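You operate a simulated robot arm through the tools that you are given. There is no shell and no other tool.

Carry out the task below with a simulated robot arm. There is one attempt and no reset: what you move stays moved.

Task
Chalk tile 36 in the red tray and stand the blue tag from drawer one in with it.
Fine: Put the chalk back and shut the drawer. Set down upright: chalk, what you pick out.

Only the result counts: the job must be done as asked and must still hold three seconds after the hand-in. Knocking over, shifting, dropping, spilling or breaking anything else fails it.

Robot
A 7-joint arm with a two-finger parallel gripper, fixed in place. Base frame: the origin is at the foot of the arm, x ahead of it, y to its left, z up; the work surface is at about z = 900. Units: mm, degrees, N and s.
Its first joint turns from -166.0 to 166.0 degrees. Payload 1.57 kg.
The TCP is the grasp point between the finger pads, 30 mm short of the fingertips. In the tool frame z runs along the fingers and y along their closing line. Largest opening 110 mm; finger width 24, thickness 12; the body of the gripper, 48 by 112 mm, starts 78 mm behind the TCP.
Orientation is told as [roll, pitch, yaw] about the base's x, y, z axes, in that order, counted from this pose: with the fingers straight down and closing along the base's y, the tool's x points along the base's -x, its y along +y and its z along -z.

Tools
- The arm moves only by the tool move_arm. Its argument "series" is a list of rows, each a list of 3 entries, a list of its own where there are three numbers: the shift along the tool's x, y, z in mm, then the turn, a rotation vector about the tool's x, y, z in degrees, then the gripper command, from -1 (shut) to 1 (fully open), values between in proportion. In form: [[[x, y, z], [ax, ay, az], hand], ...]. A call has 1 to 20 rows; each row shifts and turns the commanded pose from where the row before left it, along the tool's axes as they then stand. A row lasts 0.2 s, in which the tool goes at most 50 mm and 8.6 degrees; a call with a longer step from one row to the next is refused whole, and so is a gripper value outside its range. A pose out of reach is approached as far as the arm can. The call stops where the force on the tool passes 40 N (or 10 N more than at its start, if that is more) or the arm is blocked; 0.2 s more then pass. The fingers move at their own pace (about 108 mm/s each) and stop on an object; they squeeze with about 39 N. The grip force told is the motor's: it shows also when the fingers shut on nothing. Time passes only in rows, and 0.2 s behind the last, so rows that do not move let the fingers close. It gives the time, the measured TCP pose, the force on the tool (base axes), the opening and the grip force at its end, in the units of the frame above (readings bear some noise), with the torque about the TCP (base axes, N m) and any sound that the robot's microphone picked up.
- Cameras (640 x 400 px; columns grow to the right, rows downward): "scene" is fixed at [50.1, -500.5, 1452.8]; the picture's right is [-0.13, -0.99, 0.00], its down [-0.77, 0.10, -0.63] and it looks along [0.62, -0.08, -0.78] (base axes); focal length 275 px, centre (320, 200). "wrist" rides on the gripper at [70, 16, -141] in the tool frame; the picture's right is [-0.23, 0.97, 0.00], its down [-0.86, -0.20, -0.48] and it looks along [-0.47, -0.11, 0.88] (tool axes); focal length 222 px, centre (320, 200). There is no depth. A picture from a camera that has moved, and an enlarged one, comes with that camera's place and axes in the base frame and with its lens.
- capture(camera): a new picture of that camera. The clock stands still meanwhile.
- raise_lower(by): slides the trunk up (or, below 0, down) by that many mm; the arm rides with it, the base frame stays. It gives what a move gives, with no picture.
- close_up(camera, box): a new picture of the part [left, top, right, bottom] of that camera's present view, enlarged. The clock stands still meanwhile.
- hand_in(): hands the job in; it is judged then, once.

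Nothing tells you positions but the pictures and the camera data. Unless the task says otherwise, let go and move clear before handing in.

The tools are called by a JSON object that holds its "op" and its "data". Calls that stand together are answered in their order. move_arm: Moves the arm, as the interface text tells. Its arguments: {"type":"object","properties":{"series":{"type":"array","items":{"type":"array"}}},"required":["series"]} The other tools are called the same way: raise_lower (by) slides the trunk up or down; capture (camera) takes a picture; close_up (camera, box) takes an enlarged picture of a part of a camera's view; hand_in () hands the job in.

At the start:

```text
clock: 0.0
tool_pos: [443.3, -532.9, 1174.0]
tcp_rot: [0.0, 0.0, -0.1]
force: [0.2, 0.7, -0.7]
wrist_torque: [-0.03, 0.0, 0.02]
opening: 109.9
gripper_force: 0.0
trunk travel left (down, up): [-500.0, 110.0]
```

scene: 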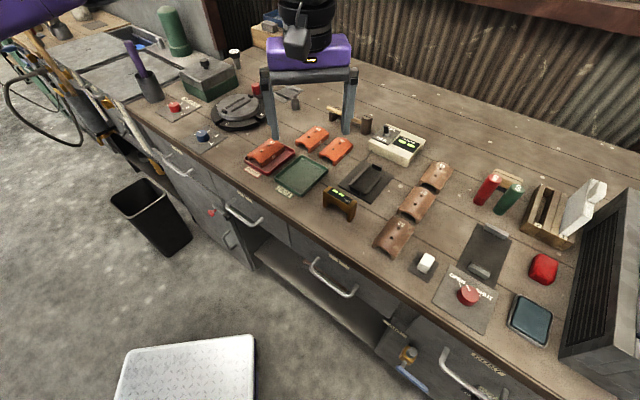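
wrist: 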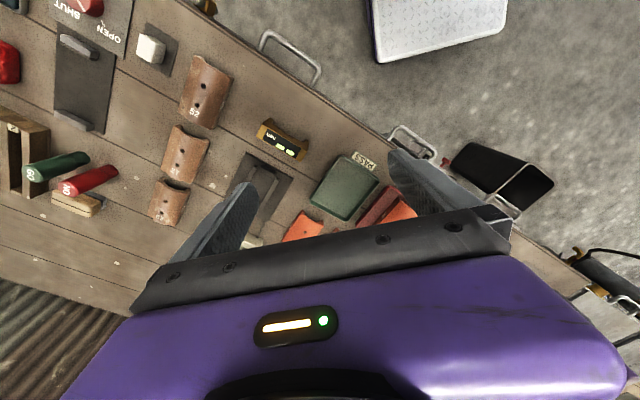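

I see a workbench with leather/clay tiles, trays, a chalk block perhaps, and drawers under the edge. First I look closer at all parts of the scene before moving.

{"op": "close_up", "data": {"camera": "scene", "box": [220, 110, 380, 210]}}

{"op": "close_up", "data": {"camera": "scene", "box": [340, 120, 500, 220]}}

{"op": "close_up", "data": {"camera": "scene", "box": [380, 220, 600, 358]}}

{"op": "close_up", "data": {"camera": "scene", "box": [120, 60, 320, 185]}}

{"op": "close_up", "data": {"camera": "scene", "box": [460, 150, 640, 262]}}

{"op": "close_up", "data": {"camera": "scene", "box": [200, 190, 400, 315]}}

{"op": "close_up", "data": {"camera": "scene", "box": [360, 290, 536, 400]}}

{"op": "close_up", "data": {"camera": "wrist", "box": [0, 0, 320, 200]}}

{"op": "close_up", "data": {"camera": "wrist", "box": [200, 100, 440, 250]}}

```text
4.00 times, centred on (300, 160) of scene
camera zoom: at [50.1, -500.5, 1452.8], right [-0.13, -0.99, 0.0], down [-0.77, 0.1, -0.63], along [0.62, -0.08, -0.78], focal length 1101 px, centre (400, 360)
```

zoom: 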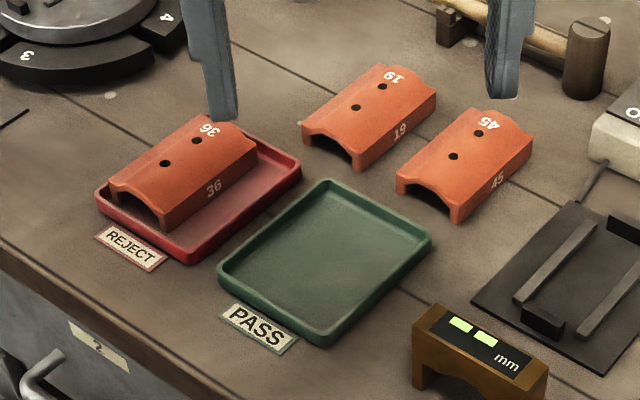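

```text
4.00 times, centred on (420, 170) of scene
camera zoom: at [50.1, -500.5, 1452.8], right [-0.13, -0.99, 0.0], down [-0.77, 0.1, -0.63], along [0.62, -0.08, -0.78], focal length 1101 px, centre (-80, 320)
```

zoom: 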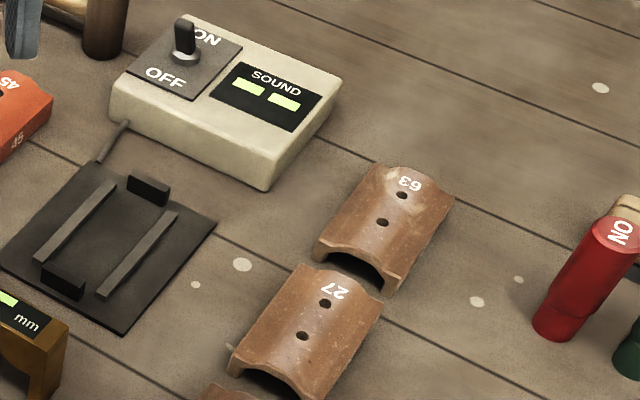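

```text
2.90 times, centred on (490, 289) of scene
camera zoom: at [50.1, -500.5, 1452.8], right [-0.13, -0.99, 0.0], down [-0.77, 0.1, -0.63], along [0.62, -0.08, -0.78], focal length 798 px, centre (-173, -58)
```

zoom: 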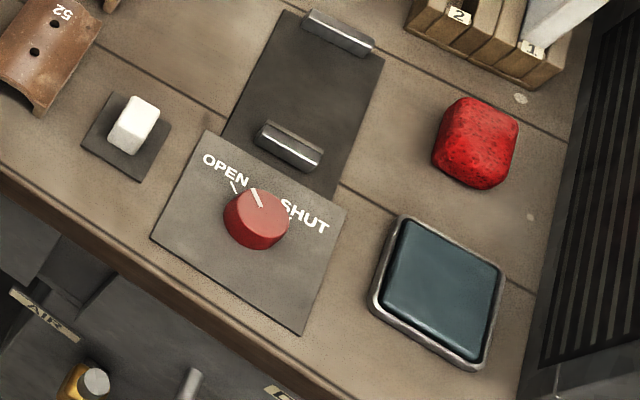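

```text
3.20 times, centred on (220, 122) of scene
camera zoom: at [50.1, -500.5, 1452.8], right [-0.13, -0.99, 0.0], down [-0.77, 0.1, -0.63], along [0.62, -0.08, -0.78], focal length 881 px, centre (640, 448)
```

zoom: 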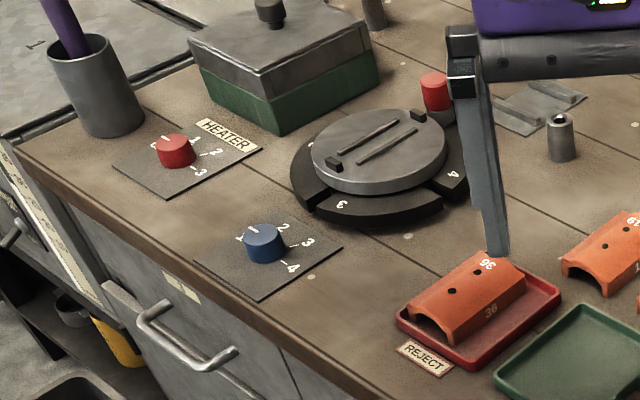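

```text
3.56 times, centred on (550, 206) of scene
camera zoom: at [50.1, -500.5, 1452.8], right [-0.13, -0.99, 0.0], down [-0.77, 0.1, -0.63], along [0.62, -0.08, -0.78], focal length 979 px, centre (-498, 179)
```

zoom: 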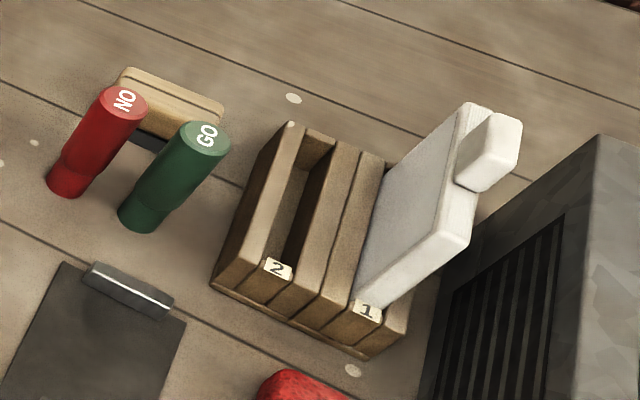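

```text
3.20 times, centred on (300, 252) of scene
camera zoom: at [50.1, -500.5, 1452.8], right [-0.13, -0.99, 0.0], down [-0.77, 0.1, -0.63], along [0.62, -0.08, -0.78], focal length 881 px, centre (384, 32)
```

zoom: 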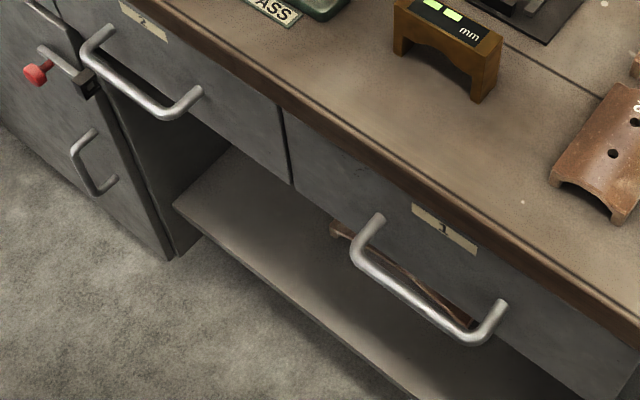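

```text
3.64 times, centred on (448, 345) of scene
camera zoom: at [50.1, -500.5, 1452.8], right [-0.13, -0.99, 0.0], down [-0.77, 0.1, -0.63], along [0.62, -0.08, -0.78], focal length 1001 px, centre (-146, -327)
```

zoom: 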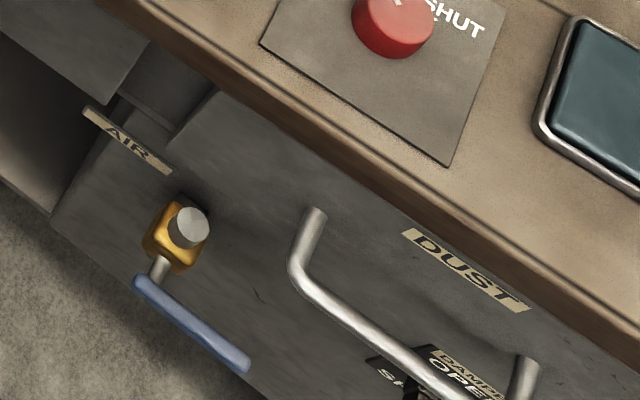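

```text
2.00 times, centred on (160, 100) of wrist
camera zoom: at [373.0, -518.6, 1316.9], right [0.23, 0.97, 0.0], down [0.86, -0.2, 0.48], along [0.47, -0.11, -0.88], focal length 444 px, centre (640, 400)
```

zoom: 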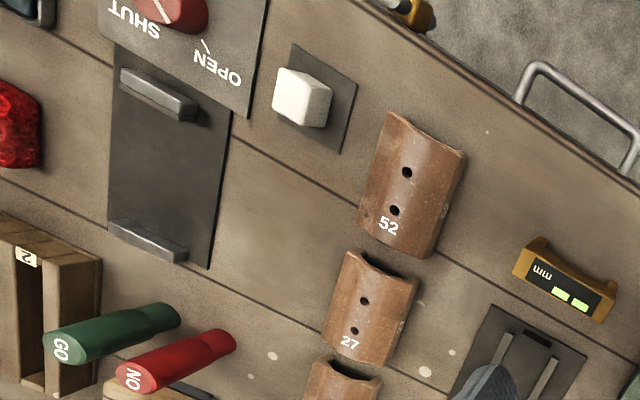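

```text
2.67 times, centred on (320, 175) of wrist
camera zoom: at [373.0, -518.6, 1316.9], right [0.23, 0.97, 0.0], down [0.86, -0.2, 0.48], along [0.47, -0.11, -0.88], focal length 592 px, centre (320, 267)
```

zoom: 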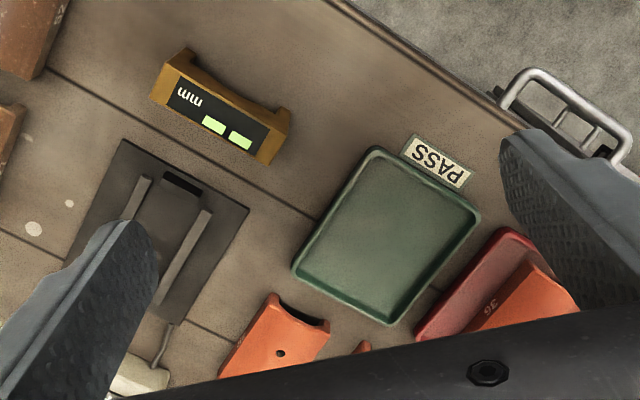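

The bench front edge runs at about 45° to the base axes; tile 36 is already in the red tray, and the white block on the small pad may be the chalk. I need to read the drawer labels and confirm which is drawer one.

{"op": "close_up", "data": {"camera": "scene", "box": [315, 250, 363, 280]}}

{"op": "close_up", "data": {"camera": "scene", "box": [225, 185, 265, 210]}}

{"op": "close_up", "data": {"camera": "scene", "box": [160, 135, 200, 160]}}

{"op": "close_up", "data": {"camera": "scene", "box": [400, 240, 448, 270]}}

{"op": "close_up", "data": {"camera": "scene", "box": [0, 0, 240, 150]}}

{"op": "close_up", "data": {"camera": "scene", "box": [380, 310, 524, 400]}}

{"op": "close_up", "data": {"camera": "scene", "box": [320, 90, 400, 140]}}

{"op": "close_up", "data": {"camera": "scene", "box": [240, 130, 304, 170]}}

```text
13.33 times, centred on (339, 265) of scene
camera zoom: at [50.1, -500.5, 1452.8], right [-0.13, -0.99, 0.0], down [-0.77, 0.1, -0.63], along [0.62, -0.08, -0.78], focal length 3671 px, centre (67, -667)
```

zoom: 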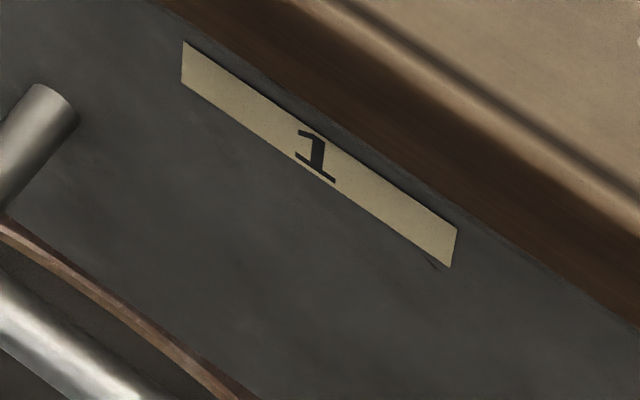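

```text
16.00 times, centred on (245, 198) of scene
camera zoom: at [50.1, -500.5, 1452.8], right [-0.13, -0.99, 0.0], down [-0.77, 0.1, -0.63], along [0.62, -0.08, -0.78], focal length 4405 px, centre (1520, 240)
```

zoom: 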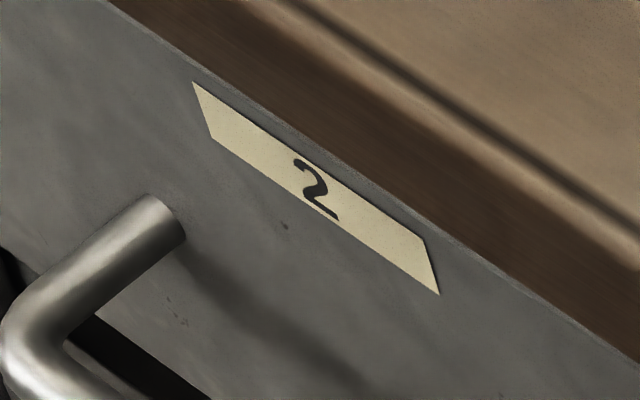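

```text
16.00 times, centred on (180, 148) of scene
camera zoom: at [50.1, -500.5, 1452.8], right [-0.13, -0.99, 0.0], down [-0.77, 0.1, -0.63], along [0.62, -0.08, -0.78], focal length 4405 px, centre (2560, 1040)
```

zoom: 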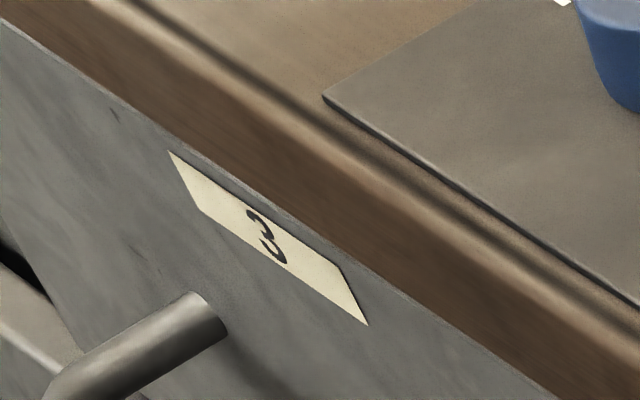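

```text
13.33 times, centred on (424, 255) of scene
camera zoom: at [50.1, -500.5, 1452.8], right [-0.13, -0.99, 0.0], down [-0.77, 0.1, -0.63], along [0.62, -0.08, -0.78], focal length 3671 px, centre (-1067, -533)
```

zoom: 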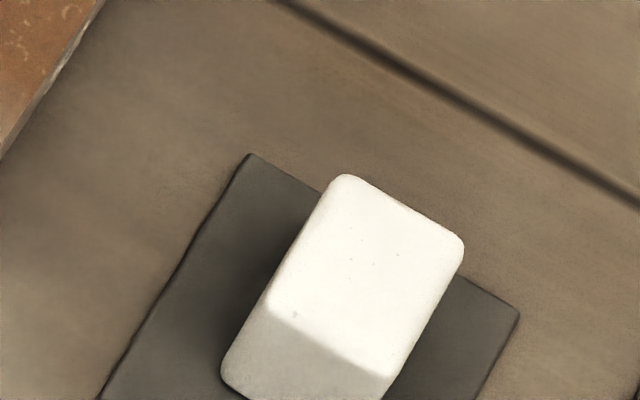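

```text
2.67 times, centred on (120, 75) of scene
camera zoom: at [50.1, -500.5, 1452.8], right [-0.13, -0.99, 0.0], down [-0.77, 0.1, -0.63], along [0.62, -0.08, -0.78], focal length 734 px, centre (853, 533)
```

zoom: 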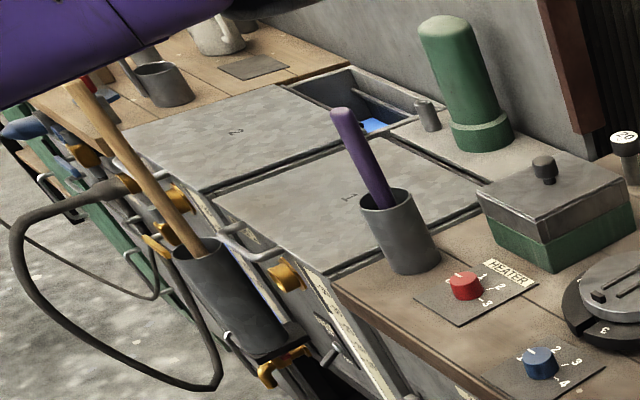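

```text
4.44 times, centred on (452, 355) of scene
camera zoom: at [50.1, -500.5, 1452.8], right [-0.13, -0.99, 0.0], down [-0.77, 0.1, -0.63], along [0.62, -0.08, -0.78], focal length 1224 px, centre (-267, -489)
```

zoom: 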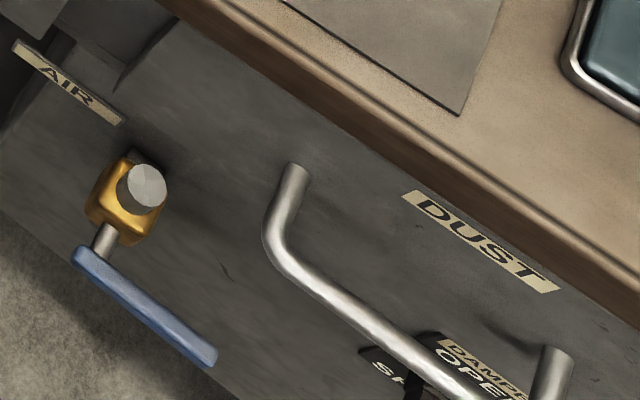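

```text
8.00 times, centred on (360, 115) of scene
camera zoom: at [50.1, -500.5, 1452.8], right [-0.13, -0.99, 0.0], down [-0.77, 0.1, -0.63], along [0.62, -0.08, -0.78], focal length 2203 px, centre (0, 880)
```

zoom: 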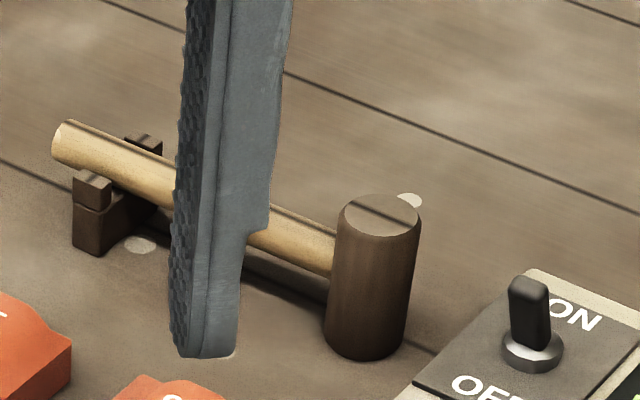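

```text
10.00 times, centred on (272, 150) of scene
camera zoom: at [50.1, -500.5, 1452.8], right [-0.13, -0.99, 0.0], down [-0.77, 0.1, -0.63], along [0.62, -0.08, -0.78], focal length 2753 px, centre (800, 700)
```

zoom: 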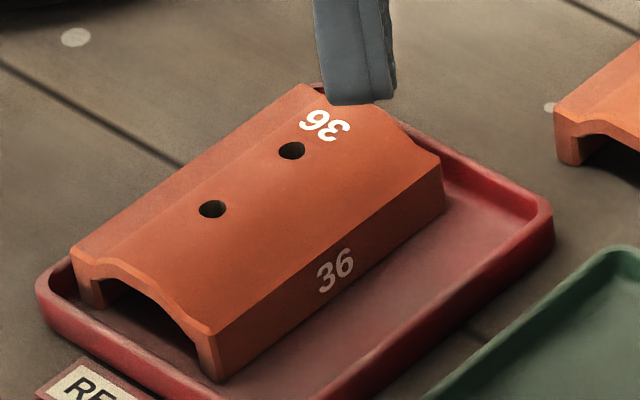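

Drawer one is the front drawer with handle near the middle; the chalk is the white block on its pad. I'll turn the tool 45° to line up with the bench and look from above the red tray.

{"op": "move_arm", "data": {"series": [[[0, 0, 0], [0, 0, -7.5], 1], [[0, 0, 0], [0, 0, -7.5], 1], [[0, 0, 0], [0, 0, -7.5], 1], [[0, 0, 0], [0, 0, -7.5], 1], [[0, 0, 0], [0, 0, -7.5], 1], [[0, 0, 0], [0, 0, -7.4], 1], [[-43.3, -15.5, 0], [0, 0, 0], 1], [[-43.3, -15.5, 0], [0, 0, 0], 1], [[-43.3, -15.5, 0], [0, 0, 0], 1], [[-43.3, -15.5, 0], [0, 0, 0], 1], [[-43.3, -15.5, 0], [0, 0, 0], 1], [[0, 0, 0], [0, 0, 0], 1]]}}

{"op": "capture", "data": {"camera": "wrist"}}

{"op": "capture", "data": {"camera": "scene"}}

```text
clock: 2.6
tool_pos: [652.5, -434.2, 1173.3]
tcp_rot: [0.0, 0.0, 44.9]
force: [-0.4, 0.3, 0.5]
wrist_torque: [-0.04, 0.03, 0.0]
opening: 110.2
gripper_force: 0.0
trunk travel left (down, up): [-500.0, 110.0]
```

```text
taken
camera wrist: at [590.6, -473.4, 1315.8], right [-0.53, 0.85, 0.0], down [0.75, 0.46, 0.48], along [0.41, 0.25, -0.88], focal length 222 px, centre (320, 200)
```

wrist: 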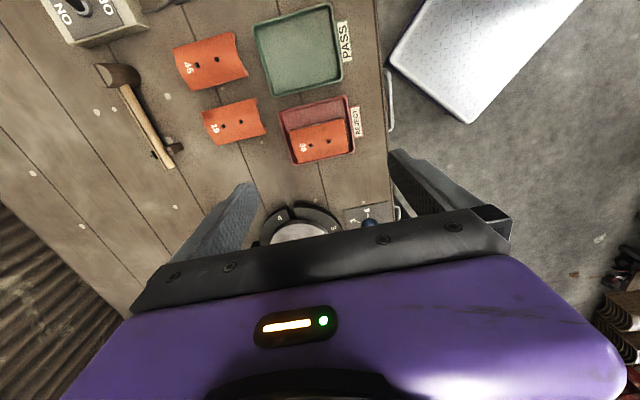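

```text
taken
```

scene: 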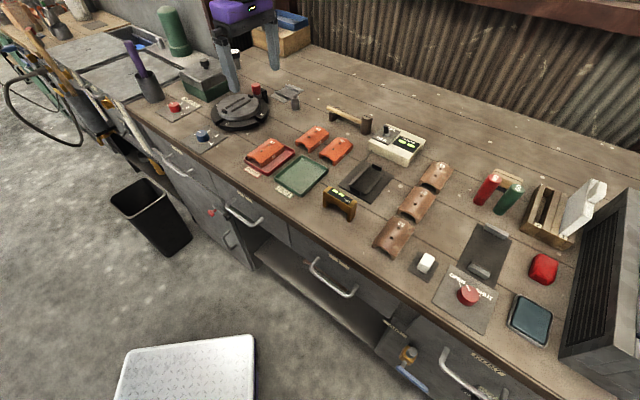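

The tray and tile are at about the spot I estimated and the tool is aligned with the bench. I zoom in to measure the tile and tray.

{"op": "close_up", "data": {"camera": "wrist", "box": [260, 80, 388, 160]}}

{"op": "close_up", "data": {"camera": "scene", "box": [230, 130, 310, 180]}}

{"op": "close_up", "data": {"camera": "scene", "box": [140, 80, 236, 140]}}

```text
5.00 times, centred on (324, 120) of wrist
camera zoom: at [590.6, -473.4, 1315.8], right [-0.53, 0.85, 0.0], down [0.75, 0.46, 0.48], along [0.41, 0.25, -0.88], focal length 1111 px, centre (300, 600)
```

zoom: 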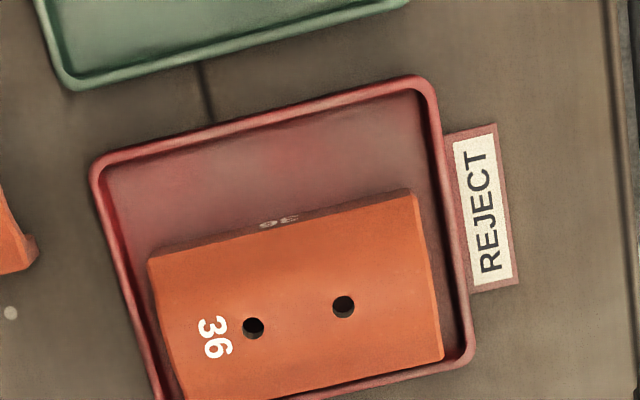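

```text
8.00 times, centred on (270, 155) of scene
camera zoom: at [50.1, -500.5, 1452.8], right [-0.13, -0.99, 0.0], down [-0.77, 0.1, -0.63], along [0.62, -0.08, -0.78], focal length 2203 px, centre (720, 560)
```

zoom: 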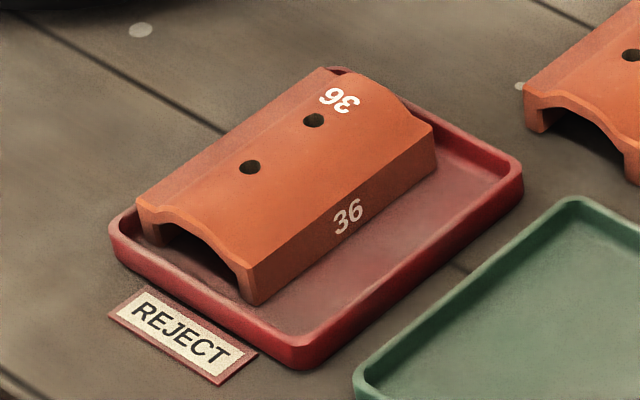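

```text
6.67 times, centred on (188, 110) of scene
camera zoom: at [50.1, -500.5, 1452.8], right [-0.13, -0.99, 0.0], down [-0.77, 0.1, -0.63], along [0.62, -0.08, -0.78], focal length 1836 px, centre (1200, 800)
```

zoom: 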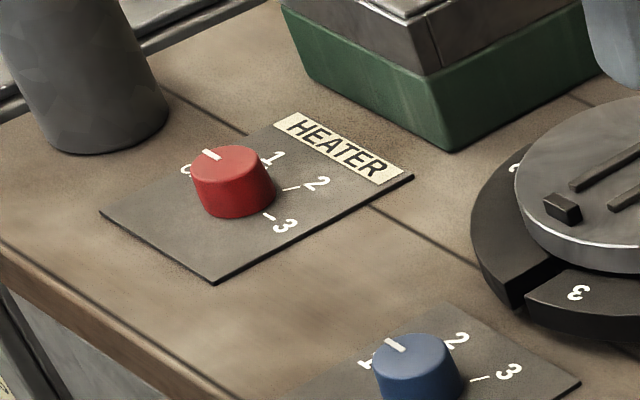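

The tray spans about u 116–212, w 718–832 in bench coordinates, and there is a free strip about 26 mm wide beside the tile for the tag. Next I look at the chalk from above, passing over drawer one.

{"op": "move_arm", "data": {"series": [[[47, 14, 0], [0, 0, 0], 1], [[47, 14, 0], [0, 0, 0], 1], [[47, 14, 0], [0, 0, 0], 1], [[47, 14, 0], [0, 0, 0], 1], [[47, 14, 0], [0, 0, 0], 1], [[47, 14, 0], [0, 0, 0], 1], [[0, 0, 0], [0, 0, 0], 1]]}}

{"op": "capture", "data": {"camera": "wrist"}}

```text
clock: 4.2
tool_pos: [391.0, -577.1, 1174.3]
tcp_rot: [0.0, -0.1, 45.0]
force: [0.3, -0.2, 0.0]
wrist_torque: [-0.01, 0.01, 0.04]
opening: 110.2
gripper_force: 0.1
trunk travel left (down, up): [-500.0, 110.0]
```

```text
taken
camera wrist: at [328.8, -615.5, 1316.6], right [-0.53, 0.85, 0.0], down [0.75, 0.46, 0.48], along [0.41, 0.25, -0.88], focal length 222 px, centre (320, 200)
```

wrist: 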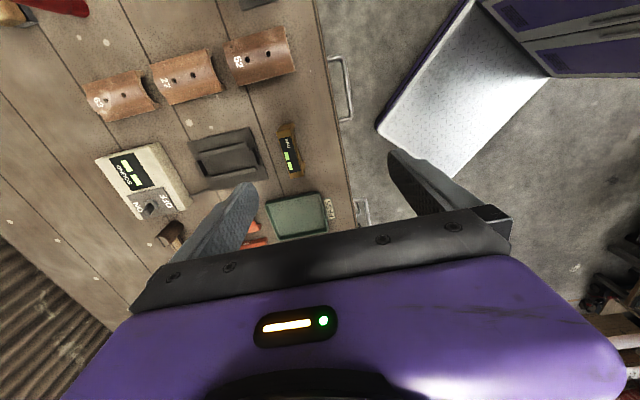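

{"op": "close_up", "data": {"camera": "wrist", "box": [288, 30, 384, 90]}}

{"op": "move_arm", "data": {"series": [[[47, -10, 0], [0, 0, 0], 1], [[47, -10, 0], [0, 0, 0], 1], [[47, -10, 0], [0, 0, 0], 1], [[47, -5, 0], [0, 0, 0], 1], [[20, -1, 0], [0, 0, 0], 1], [[0, 0, 0], [0, 0, 0], 1]]}}

{"op": "capture", "data": {"camera": "wrist"}}

```text
6.67 times, centred on (336, 60) of wrist
camera zoom: at [328.8, -615.5, 1316.6], right [-0.53, 0.85, 0.0], down [0.75, 0.46, 0.48], along [0.41, 0.25, -0.88], focal length 1481 px, centre (213, 1133)
```

zoom: 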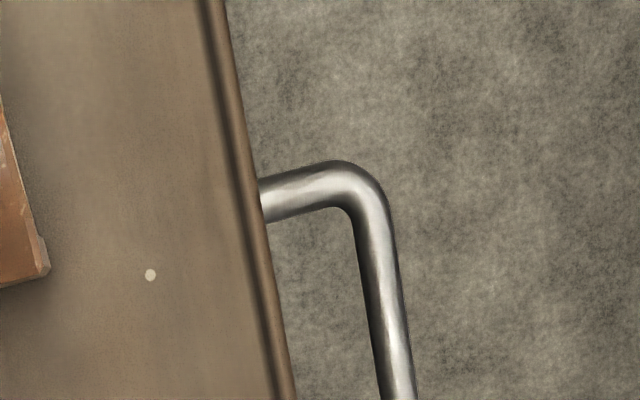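

```text
clock: 5.6
tool_pos: [272.0, -715.5, 1173.4]
tcp_rot: [0.1, -0.1, 45.0]
force: [-0.3, 0.2, 0.0]
wrist_torque: [0.02, -0.04, -0.01]
opening: 110.1
gripper_force: 0.2
out of reach, approached as far as the arm can: row 4, 5
trunk travel left (down, up): [-500.0, 110.0]
```

```text
taken
camera wrist: at [210.5, -754.8, 1314.5], right [-0.53, 0.85, 0.0], down [0.75, 0.46, 0.48], along [0.41, 0.25, -0.88], focal length 222 px, centre (320, 200)
```

wrist: 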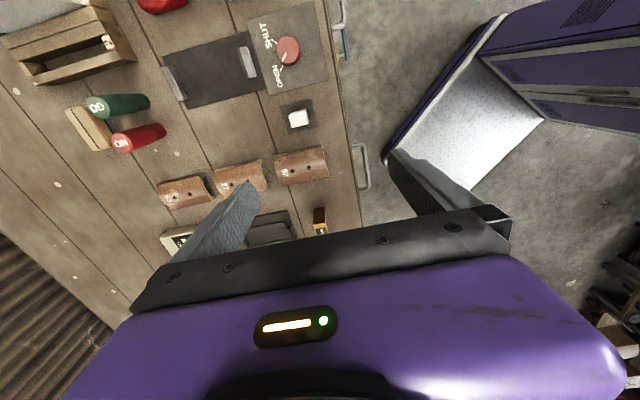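

The white chalk block sits on its pad near (298,117) in the wrist view; with this yaw the arm runs out of reach here, so I'll use a different yaw later. I zoom in on the chalk and the drawer handle for measurements.

{"op": "close_up", "data": {"camera": "wrist", "box": [270, 90, 334, 130]}}

{"op": "close_up", "data": {"camera": "wrist", "box": [310, 130, 390, 180]}}

{"op": "close_up", "data": {"camera": "scene", "box": [295, 240, 375, 290]}}

{"op": "close_up", "data": {"camera": "scene", "box": [400, 235, 464, 275]}}

```text
10.00 times, centred on (302, 110) of wrist
camera zoom: at [210.5, -754.8, 1314.5], right [-0.53, 0.85, 0.0], down [0.75, 0.46, 0.48], along [0.41, 0.25, -0.88], focal length 2221 px, centre (500, 1100)
```

zoom: 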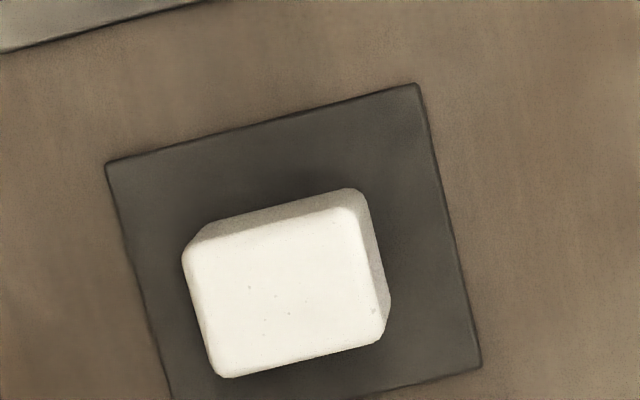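

```text
8.00 times, centred on (350, 155) of wrist
camera zoom: at [210.5, -754.8, 1314.5], right [-0.53, 0.85, 0.0], down [0.75, 0.46, 0.48], along [0.41, 0.25, -0.88], focal length 1777 px, centre (80, 560)
```

zoom: 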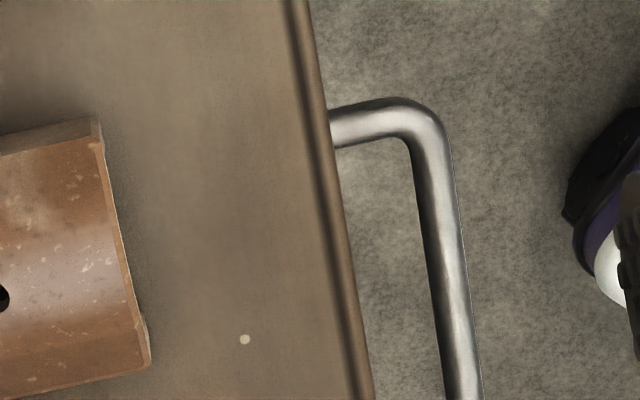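

```text
8.00 times, centred on (335, 265) of scene
camera zoom: at [50.1, -500.5, 1452.8], right [-0.13, -0.99, 0.0], down [-0.77, 0.1, -0.63], along [0.62, -0.08, -0.78], focal length 2203 px, centre (200, -320)
```

zoom: 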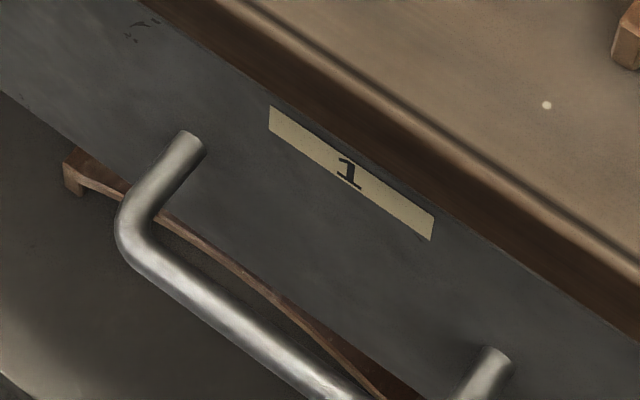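

```text
10.00 times, centred on (432, 255) of scene
camera zoom: at [50.1, -500.5, 1452.8], right [-0.13, -0.99, 0.0], down [-0.77, 0.1, -0.63], along [0.62, -0.08, -0.78], focal length 2753 px, centre (-800, -350)
```

zoom: 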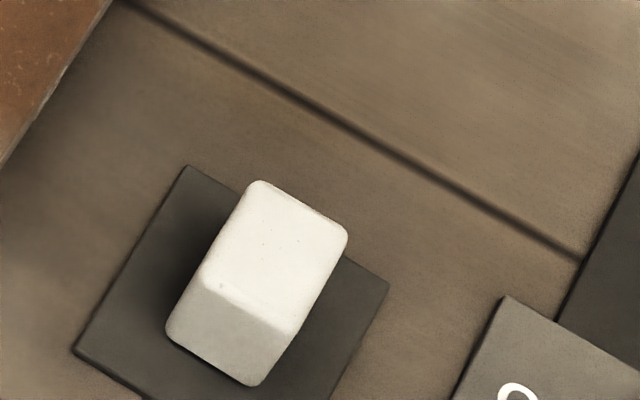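

The handle bar of drawer 1 is at about u -169, w 615, z 793, and the drawer face about w 653. The chalk will be easier with the tool yawed to -45°, so I rotate by 90° here and check reach.

{"op": "move_arm", "data": {"series": [[[0, 0, 0], [0, 0, 7.5], 1], [[0, 0, 0], [0, 0, 7.5], 1], [[0, 0, 0], [0, 0, 7.5], 1], [[0, 0, 0], [0, 0, 7.5], 1], [[0, 0, 0], [0, 0, 7.5], 1], [[0, 0, 0], [0, 0, 7.5], 1], [[0, 0, 0], [0, 0, 7.5], 1], [[0, 0, 0], [0, 0, 7.5], 1], [[0, 0, 0], [0, 0, 7.5], 1], [[0, 0, 0], [0, 0, 7.5], 1], [[0, 0, 0], [0, 0, 7.5], 1], [[0, 0, 0], [0, 0, 7.5], 1], [[0, 0, 0], [0, 0, 0], 1]]}}

{"op": "capture", "data": {"camera": "wrist"}}

```text
clock: 8.4
tool_pos: [272.2, -715.9, 1170.7]
tcp_rot: [-0.1, 0.0, -45.3]
force: [-0.4, -0.1, -0.5]
wrist_torque: [-0.03, 0.0, -0.02]
opening: 110.1
gripper_force: 0.1
trunk travel left (down, up): [-500.0, 110.0]
```

```text
taken
camera wrist: at [233.9, -657.0, 1313.3], right [0.85, 0.53, 0.0], down [0.46, -0.75, 0.48], along [0.25, -0.41, -0.88], focal length 222 px, centre (320, 200)
```

wrist: 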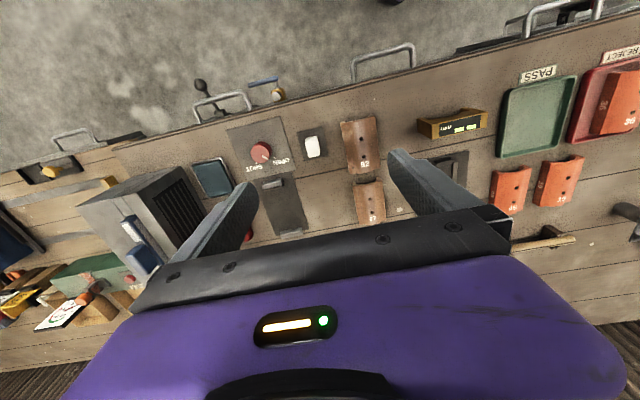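

The yaw of -45° works here and the chalk is visible just ahead. I zoom to refine the chalk block's position and size.

{"op": "close_up", "data": {"camera": "wrist", "box": [280, 120, 344, 160]}}

{"op": "close_up", "data": {"camera": "wrist", "box": [330, 30, 442, 100]}}

```text
10.00 times, centred on (312, 140) of wrist
camera zoom: at [233.9, -657.0, 1313.3], right [0.85, 0.53, 0.0], down [0.46, -0.75, 0.48], along [0.25, -0.41, -0.88], focal length 2221 px, centre (400, 800)
```

zoom: 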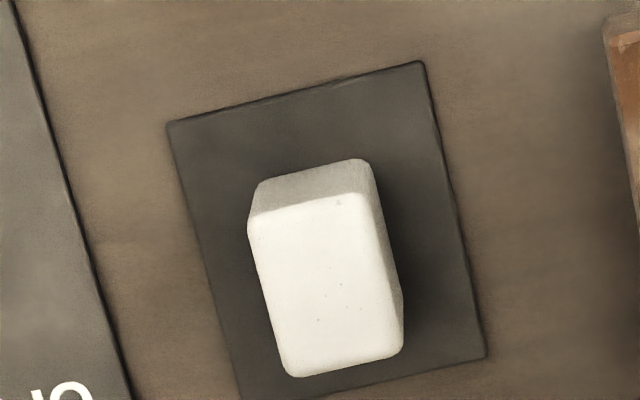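

```text
5.71 times, centred on (386, 65) of wrist
camera zoom: at [233.9, -657.0, 1313.3], right [0.85, 0.53, 0.0], down [0.46, -0.75, 0.48], along [0.25, -0.41, -0.88], focal length 1269 px, centre (-57, 971)
```

zoom: 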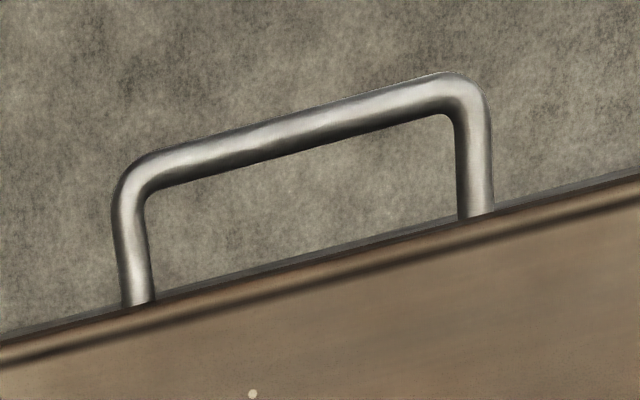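

The chalk is centred near u -336, w 731.5, about 21 × 27.5 mm, top near z 931. I move above it, narrow the fingers to about 46 mm to clear tile 52, and come down partway to check.

{"op": "move_arm", "data": {"series": [[[-32.8, -22.7, 0], [0, 0, -0.2], -0.16], [[0, 0, 45], [0, 0, 0], -0.16], [[0, 0, 45], [0, 0, 0], -0.16], [[0, 0, 45], [0, 0, 0], -0.16], [[0, 0, 30], [0, 0, 0], -0.16], [[0, 0, 0], [0, 0, 0], -0.16]]}}

{"op": "capture", "data": {"camera": "wrist"}}

{"op": "close_up", "data": {"camera": "scene", "box": [380, 215, 476, 275]}}

```text
clock: 9.8
tool_pos: [277.9, -718.3, 1004.2]
tcp_rot: [0.0, 0.0, -44.9]
force: [-0.5, -0.6, -0.7]
wrist_torque: [0.0, 0.02, -0.01]
opening: 46.2
gripper_force: 0.0
out of reach, approached as far as the arm can: row 1
trunk travel left (down, up): [-500.0, 110.0]
```

```text
taken
camera wrist: at [240.3, -659.0, 1146.4], right [0.85, 0.53, 0.0], down [0.47, -0.74, 0.48], along [0.25, -0.41, -0.88], focal length 222 px, centre (320, 200)
```

wrist: 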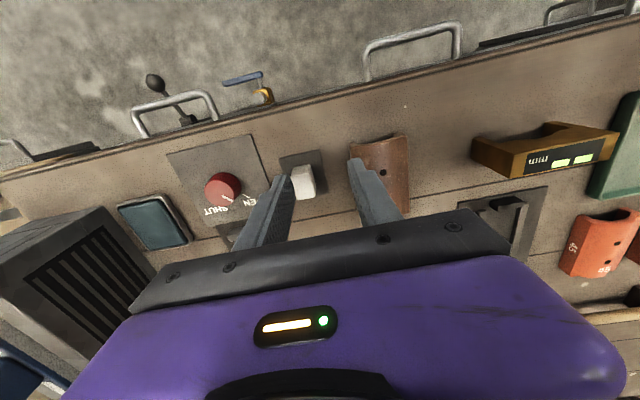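

```text
6.67 times, centred on (428, 245) of scene
camera zoom: at [50.1, -500.5, 1452.8], right [-0.13, -0.99, 0.0], down [-0.77, 0.1, -0.63], along [0.62, -0.08, -0.78], focal length 1836 px, centre (-400, -100)
```

zoom: 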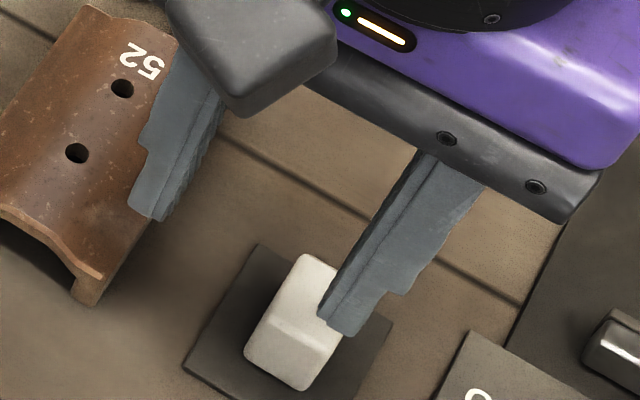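

The lateral step was cut short by reach at that height, so I shift now at the lower height to be centred over the chalk.

{"op": "move_arm", "data": {"series": [[[-27.1, -25.0, 0], [0, 0, 0], -0.16], [[0, 0, 0], [0, 0, 0], -0.16]]}}

{"op": "capture", "data": {"camera": "wrist"}}

{"op": "close_up", "data": {"camera": "scene", "box": [380, 215, 476, 275]}}

```text
clock: 10.4
tool_pos: [279.9, -719.3, 1004.8]
tcp_rot: [0.1, 0.0, -44.9]
force: [-0.7, 0.2, -0.3]
wrist_torque: [-0.02, -0.01, 0.02]
opening: 46.3
gripper_force: 0.0
out of reach, approached as far as the arm can: row 1
trunk travel left (down, up): [-500.0, 110.0]
```

```text
taken
camera wrist: at [240.2, -659.0, 1146.6], right [0.85, 0.53, 0.0], down [0.47, -0.74, 0.48], along [0.25, -0.41, -0.88], focal length 222 px, centre (320, 200)
```

wrist: 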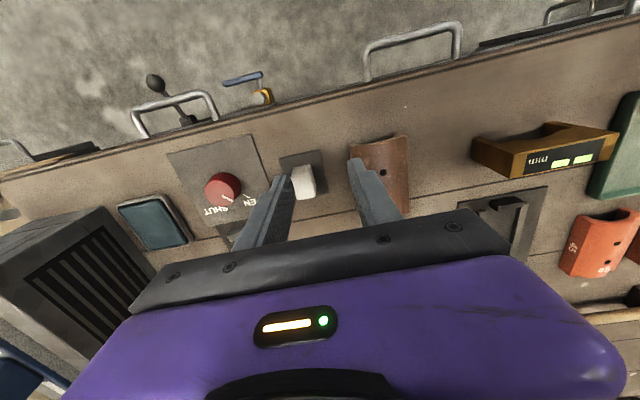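

```text
6.67 times, centred on (428, 245) of scene
camera zoom: at [50.1, -500.5, 1452.8], right [-0.13, -0.99, 0.0], down [-0.77, 0.1, -0.63], along [0.62, -0.08, -0.78], focal length 1836 px, centre (-400, -100)
```

zoom: 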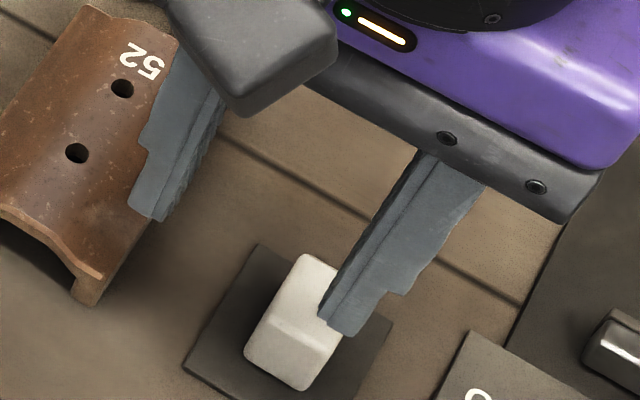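

It's reported out of reach even though the radius is modest, so I'll probe in small steps to see what limits it.

{"op": "move_arm", "data": {"series": [[[0, -8, 0], [0, 0, 0], -0.16], [[0, 0, 0], [0, 0, 0], -0.16]]}}

{"op": "move_arm", "data": {"series": [[[-8, 0, 0], [0, 0, 0], -0.16], [[0, 0, 0], [0, 0, 0], -0.16]]}}

```text
clock: 11.0
tool_pos: [274.4, -719.5, 1005.5]
tcp_rot: [-0.1, -0.1, -44.8]
force: [0.1, 1.6, 0.0]
wrist_torque: [0.0, -0.01, 0.01]
opening: 46.1
gripper_force: 0.1
out of reach, approached as far as the arm can: row 1
trunk travel left (down, up): [-500.0, 110.0]
```

```text
clock: 11.6
tool_pos: [279.4, -718.9, 1004.2]
tcp_rot: [0.0, 0.0, -44.9]
force: [1.5, 0.6, -0.4]
wrist_torque: [0.0, -0.01, 0.0]
opening: 46.5
gripper_force: 0.1
out of reach, approached as far as the arm can: row 1
trunk travel left (down, up): [-500.0, 110.0]
```

The arm seems to hit a boundary at y ≈ -719 regardless of yaw. I probe whether lowering the trunk shifts that boundary, keeping the tool well above the bench.

{"op": "move_arm", "data": {"series": [[[-28, 14, 0], [0, 0, 0], -0.16], [[-28, 14, 0], [0, 0, 0], -0.16], [[0, 0, 0], [0, 0, 0], -0.16]]}}

```text
clock: 12.4
tool_pos: [340.7, -718.8, 1002.5]
tcp_rot: [0.0, -0.1, -44.8]
force: [0.1, 0.5, -0.2]
wrist_torque: [-0.01, 0.04, 0.01]
opening: 46.5
gripper_force: 0.0
out of reach, approached as far as the arm can: row 1, 2
trunk travel left (down, up): [-500.0, 110.0]
```

The boundary is nearly a plane at y ≈ -719, so it looks like a joint limit rather than radius. I'll raise the tool and lower the trunk to see if that frees the reach.

{"op": "move_arm", "data": {"series": [[[0, 0, -40], [0, 0, 0], -0.16], [[0, 0, -40], [0, 0, 0], -0.16], [[0, 0, -40], [0, 0, 0], -0.16], [[0, 0, -40], [0, 0, 0], -0.16], [[0, 0, -40], [0, 0, 0], -0.16], [[0, 0, 0], [0, 0, 0], -0.16]]}}

{"op": "raise_lower", "data": {"by": -150}}

{"op": "move_arm", "data": {"series": [[[-20, -20, 0], [0, 0, 0], -0.16], [[0, 0, 0], [0, 0, 0], -0.16]]}}

```text
clock: 13.8
tool_pos: [338.7, -711.1, 1203.9]
tcp_rot: [0.0, 0.0, -44.9]
force: [0.4, 0.7, -0.5]
wrist_torque: [0.0, 0.03, 0.03]
opening: 46.3
gripper_force: 0.1
out of reach, approached as far as the arm can: row 5
trunk travel left (down, up): [-500.0, 110.0]
```

```text
clock: 15.6
tool_pos: [337.8, -710.8, 1054.5]
tcp_rot: [0.0, 0.1, -44.9]
force: [-0.5, -0.1, 0.5]
wrist_torque: [0.01, -0.01, -0.02]
opening: 46.2
gripper_force: 0.1
trunk travel left (down, up): [-350.0, 260.0]
```

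```text
clock: 16.1
tool_pos: [339.7, -711.3, 1052.3]
tcp_rot: [-0.1, 0.0, -44.9]
force: [-0.2, 0.3, 0.3]
wrist_torque: [0.01, 0.0, 0.01]
opening: 46.1
gripper_force: 0.0
out of reach, approached as far as the arm can: row 1
trunk travel left (down, up): [-350.0, 260.0]
```

The limit moves with the trunk, so it is a joint-type limit of the arm posture. I probe the boundary further along x at a safe height.

{"op": "move_arm", "data": {"series": [[[-28, 14, 0], [0, 0, 0], -0.16], [[-28, 14, 0], [0, 0, 0], -0.16], [[-28, 14, 0], [0, 0, 0], -0.16], [[0, 0, 0], [0, 0, 0], -0.16]]}}

{"op": "move_arm", "data": {"series": [[[-14, -14, 0], [0, 0, 0], -0.16], [[-14, -14, 0], [0, 0, 0], -0.16], [[0, 0, 0], [0, 0, 0], -0.16]]}}

```text
clock: 17.1
tool_pos: [414.8, -703.8, 1050.7]
tcp_rot: [0.1, 0.0, -44.8]
force: [-0.9, -0.7, -0.2]
wrist_torque: [-0.02, 0.0, 0.02]
opening: 46.2
gripper_force: 0.1
out of reach, approached as far as the arm can: row 1, 2, 3
trunk travel left (down, up): [-350.0, 260.0]
```

```text
clock: 17.9
tool_pos: [407.6, -707.7, 1051.1]
tcp_rot: [0.1, 0.0, -44.9]
force: [-1.2, 0.5, 0.2]
wrist_torque: [0.01, -0.01, -0.02]
opening: 46.5
gripper_force: 0.1
out of reach, approached as far as the arm can: row 1, 2
trunk travel left (down, up): [-350.0, 260.0]
```

The boundary doesn't match a simple radius, so the arm may have wound into a poor posture. I restore the trunk, go back near the start position, and approach the chalk again directly with yaw -45°.

{"op": "raise_lower", "data": {"by": 150}}

{"op": "move_arm", "data": {"series": [[[45, 10, 0], [0, 0, 0], -0.16], [[45, 10, 0], [0, 0, 0], -0.16], [[0, 45, 0], [0, 0, 0], -0.16], [[0, 45, 0], [0, 0, 0], -0.16], [[0, 45, 0], [0, 0, 0], -0.16], [[0, 0, 30], [0, 0, 0], -0.16], [[0, 0, 0], [0, 0, 0], -0.16]]}}

```text
clock: 19.7
tool_pos: [407.0, -707.0, 1199.5]
tcp_rot: [0.0, 0.1, -45.0]
force: [-0.6, 0.2, 0.0]
wrist_torque: [-0.04, -0.01, 0.01]
opening: 46.1
gripper_force: 0.1
trunk travel left (down, up): [-500.0, 110.0]
```

```text
clock: 21.3
tool_pos: [481.8, -690.2, 1203.6]
tcp_rot: [0.0, 0.1, -44.9]
force: [-0.2, -0.2, 0.2]
wrist_torque: [0.02, 0.01, -0.02]
opening: 46.1
gripper_force: 0.0
out of reach, approached as far as the arm can: row 1, 2, 3, 4, 5, 6
trunk travel left (down, up): [-500.0, 110.0]
```

The arm did not come back inward as expected, so the commanded pose may be offset from the real one. I test with a null row and then small inward steps.

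{"op": "move_arm", "data": {"series": [[[0, 0, 0], [0, 0, 0], -0.16]]}}

{"op": "move_arm", "data": {"series": [[[30, 0, 0], [0, 0, 0], -0.16], [[0, 0, 0], [0, 0, 0], -0.16]]}}

```text
clock: 21.7
tool_pos: [481.5, -689.3, 1203.5]
tcp_rot: [0.1, 0.1, -44.8]
force: [0.1, 0.0, 0.1]
wrist_torque: [0.03, -0.02, -0.01]
opening: 46.2
gripper_force: 0.1
trunk travel left (down, up): [-500.0, 110.0]
```

```text
clock: 22.3
tool_pos: [465.0, -693.1, 1206.4]
tcp_rot: [0.2, 0.1, -44.8]
force: [-0.2, 0.0, 0.2]
wrist_torque: [-0.01, 0.03, -0.01]
opening: 46.3
gripper_force: 0.1
out of reach, approached as far as the arm can: row 1
trunk travel left (down, up): [-500.0, 110.0]
```

The arm can slide sideways but not inward, so a joint seems pinned. I'll rotate yaw back towards 0 (as at the start) and try inward small steps again.

{"op": "move_arm", "data": {"series": [[[0, 0, 0], [0, 0, -7.5], -0.16], [[0, 0, 0], [0, 0, -7.5], -0.16], [[0, 0, 0], [0, 0, -7.5], -0.16], [[0, 0, 0], [0, 0, -7.5], -0.16], [[0, 0, 0], [0, 0, -7.5], -0.16], [[0, 0, 0], [0, 0, -7.4], -0.16], [[0, 20, 0], [0, 0, 0], -0.16], [[0, 20, 0], [0, 0, 0], -0.16], [[0, 0, 0], [0, 0, 0], -0.16]]}}

```text
clock: 24.3
tool_pos: [473.3, -689.5, 1213.9]
tcp_rot: [0.2, -0.1, 0.1]
force: [0.0, -0.3, 0.4]
wrist_torque: [0.03, 0.02, -0.01]
opening: 46.0
gripper_force: 0.0
out of reach, approached as far as the arm can: row 7, 8
trunk travel left (down, up): [-500.0, 110.0]
```

Still pinned for moves toward +y. I go down some (clear of objects) and try again, to see which direction frees the arm.

{"op": "move_arm", "data": {"series": [[[0, 0, 45], [0, 0, 0], -0.16], [[0, 0, 45], [0, 0, 0], -0.16], [[0, 0, 45], [0, 0, 0], -0.16], [[0, 0, 45], [0, 0, 0], -0.16], [[0, 0, 0], [0, 0, 0], -0.16]]}}

{"op": "move_arm", "data": {"series": [[[0, 30, 0], [0, 0, 0], -0.16], [[0, 0, 0], [0, 0, 0], -0.16]]}}

{"op": "move_arm", "data": {"series": [[[30, 0, 0], [0, 0, 0], -0.16], [[0, 0, 0], [0, 0, 0], -0.16]]}}

```text
clock: 25.5
tool_pos: [475.9, -699.7, 1036.2]
tcp_rot: [0.1, 0.0, 0.0]
force: [0.4, 0.4, 0.0]
wrist_torque: [0.02, -0.02, -0.01]
opening: 46.1
gripper_force: 0.1
out of reach, approached as far as the arm can: row 1, 2
trunk travel left (down, up): [-500.0, 110.0]
```

```text
clock: 26.1
tool_pos: [475.7, -699.5, 1035.5]
tcp_rot: [0.0, 0.0, 0.0]
force: [0.0, -0.6, -0.6]
wrist_torque: [-0.02, -0.02, -0.01]
opening: 46.2
gripper_force: 0.0
out of reach, approached as far as the arm can: row 1
trunk travel left (down, up): [-500.0, 110.0]
```

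```text
clock: 26.7
tool_pos: [446.0, -705.9, 1034.9]
tcp_rot: [0.1, 0.0, 0.0]
force: [0.7, -0.5, -0.3]
wrist_torque: [0.01, -0.02, 0.0]
opening: 46.2
gripper_force: 0.1
out of reach, approached as far as the arm can: row 1
trunk travel left (down, up): [-500.0, 110.0]
```

The behaviour suggests the arm is pinned at full stretch. I take pictures to see the arm's posture now.

{"op": "capture", "data": {"camera": "scene"}}

{"op": "capture", "data": {"camera": "wrist"}}

```text
taken
```

scene: 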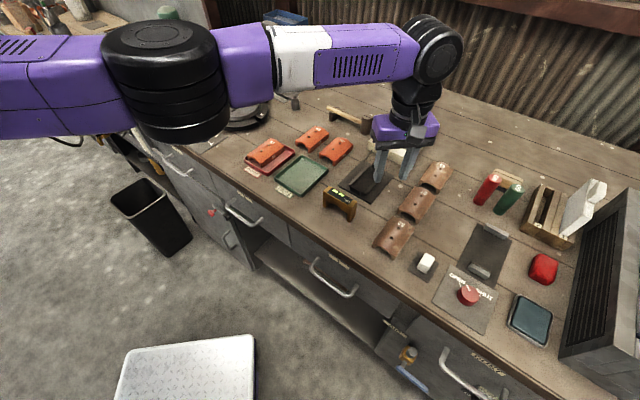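

```text
taken
camera wrist: at [376.4, -691.3, 1177.5], right [0.23, 0.97, 0.0], down [0.86, -0.2, 0.48], along [0.47, -0.1, -0.88], focal length 222 px, centre (320, 200)
```

wrist: 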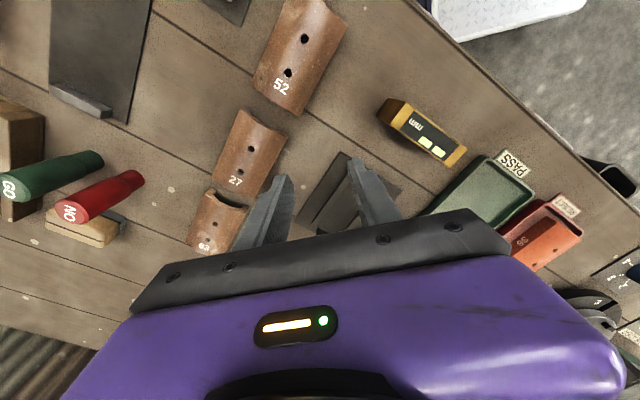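

The scene shows the arm stretched out straight, which explains why it cannot move inward. I try combining an inward shift with a yaw turn to unlock the elbow; the tool is well above everything.

{"op": "move_arm", "data": {"series": [[[0, 15, 0], [0, 0, 7.5], -0.16], [[2, 14.9, 0], [0, 0, 7.5], -0.16], [[3.9, 14.5, 0], [0, 0, 7.5], -0.16], [[5.7, 13.9, 0], [0, 0, 7.5], -0.16], [[0, 0, 0], [0, 0, 0], -0.16]]}}

```text
clock: 27.9
tool_pos: [459.7, -702.1, 1031.0]
tcp_rot: [0.0, 0.1, -29.9]
force: [0.4, -0.2, -0.5]
wrist_torque: [0.0, 0.02, -0.02]
opening: 46.2
gripper_force: 0.1
out of reach, approached as far as the arm can: row 1, 2, 3, 4
trunk travel left (down, up): [-500.0, 110.0]
```

{"op": "move_arm", "data": {"series": [[[7.5, 13, 0], [0, 0, -8], -0.16], [[5.7, 13.9, 0], [0, 0, -8], -0.16], [[3.9, 14.5, 0], [0, 0, -8], -0.16], [[2, 14.9, 0], [0, 0, -8], -0.16], [[0, 15, 0], [0, 0, -8], -0.16], [[-2, 14.9, 0], [0, 0, -8], -0.16], [[0, 0, 0], [0, 0, 0], -0.16]]}}

```text
clock: 29.5
tool_pos: [477.1, -698.3, 1023.4]
tcp_rot: [0.2, 0.1, 18.2]
force: [-0.2, 0.7, -0.1]
wrist_torque: [-0.02, -0.01, -0.01]
opening: 46.2
gripper_force: 0.0
out of reach, approached as far as the arm can: row 1, 2, 3, 4, 5, 6
trunk travel left (down, up): [-500.0, 110.0]
```

Still pinned. I'll straighten the yaw and try tilting the tool so the wrist comes inward, then see whether that bends the elbow.

{"op": "move_arm", "data": {"series": [[[0, 0, 0], [0, 0, 8], -0.16], [[0, 0, 0], [0, 0, 8], -0.16], [[0, 0, 0], [0, 0, 2.2], -0.16], [[0, 0, -30], [0, 0, 0], -0.16], [[0, 0, 0], [8, 0, 0], -0.16], [[0, 0, 0], [8, 0, 0], -0.16], [[0, 0, 0], [0, 0, 0], -0.16]]}}

```text
clock: 31.1
tool_pos: [492.9, -763.1, 1050.8]
tcp_rot: [-16.0, 0.1, -0.1]
force: [-0.8, -0.2, -0.1]
wrist_torque: [-0.03, -0.01, 0.04]
opening: 46.2
gripper_force: 0.1
out of reach, approached as far as the arm can: row 4, 5, 6
trunk travel left (down, up): [-500.0, 110.0]
```

The wrist stays on a sphere while the tool tilts. I now try turning the tilt back the other way with an inward shift, which should bend the elbow the other way.

{"op": "move_arm", "data": {"series": [[[0, 47, -10], [-8, 0, 0], -0.16], [[0, 47, -10], [-8, 0, 0], -0.16], [[0, 47, 0], [-8, 0, 0], -0.16], [[0, 47, 0], [-8, 0, 0], -0.16], [[0, 0, 0], [0, 0, 0], -0.16]]}}

```text
clock: 32.3
tool_pos: [507.5, -624.9, 1056.4]
tcp_rot: [16.3, 0.2, 0.0]
force: [0.0, -0.2, 0.4]
wrist_torque: [0.0, 0.05, 0.0]
opening: 46.2
gripper_force: 0.1
out of reach, approached as far as the arm can: row 1, 2, 3, 4
trunk travel left (down, up): [-500.0, 110.0]
```

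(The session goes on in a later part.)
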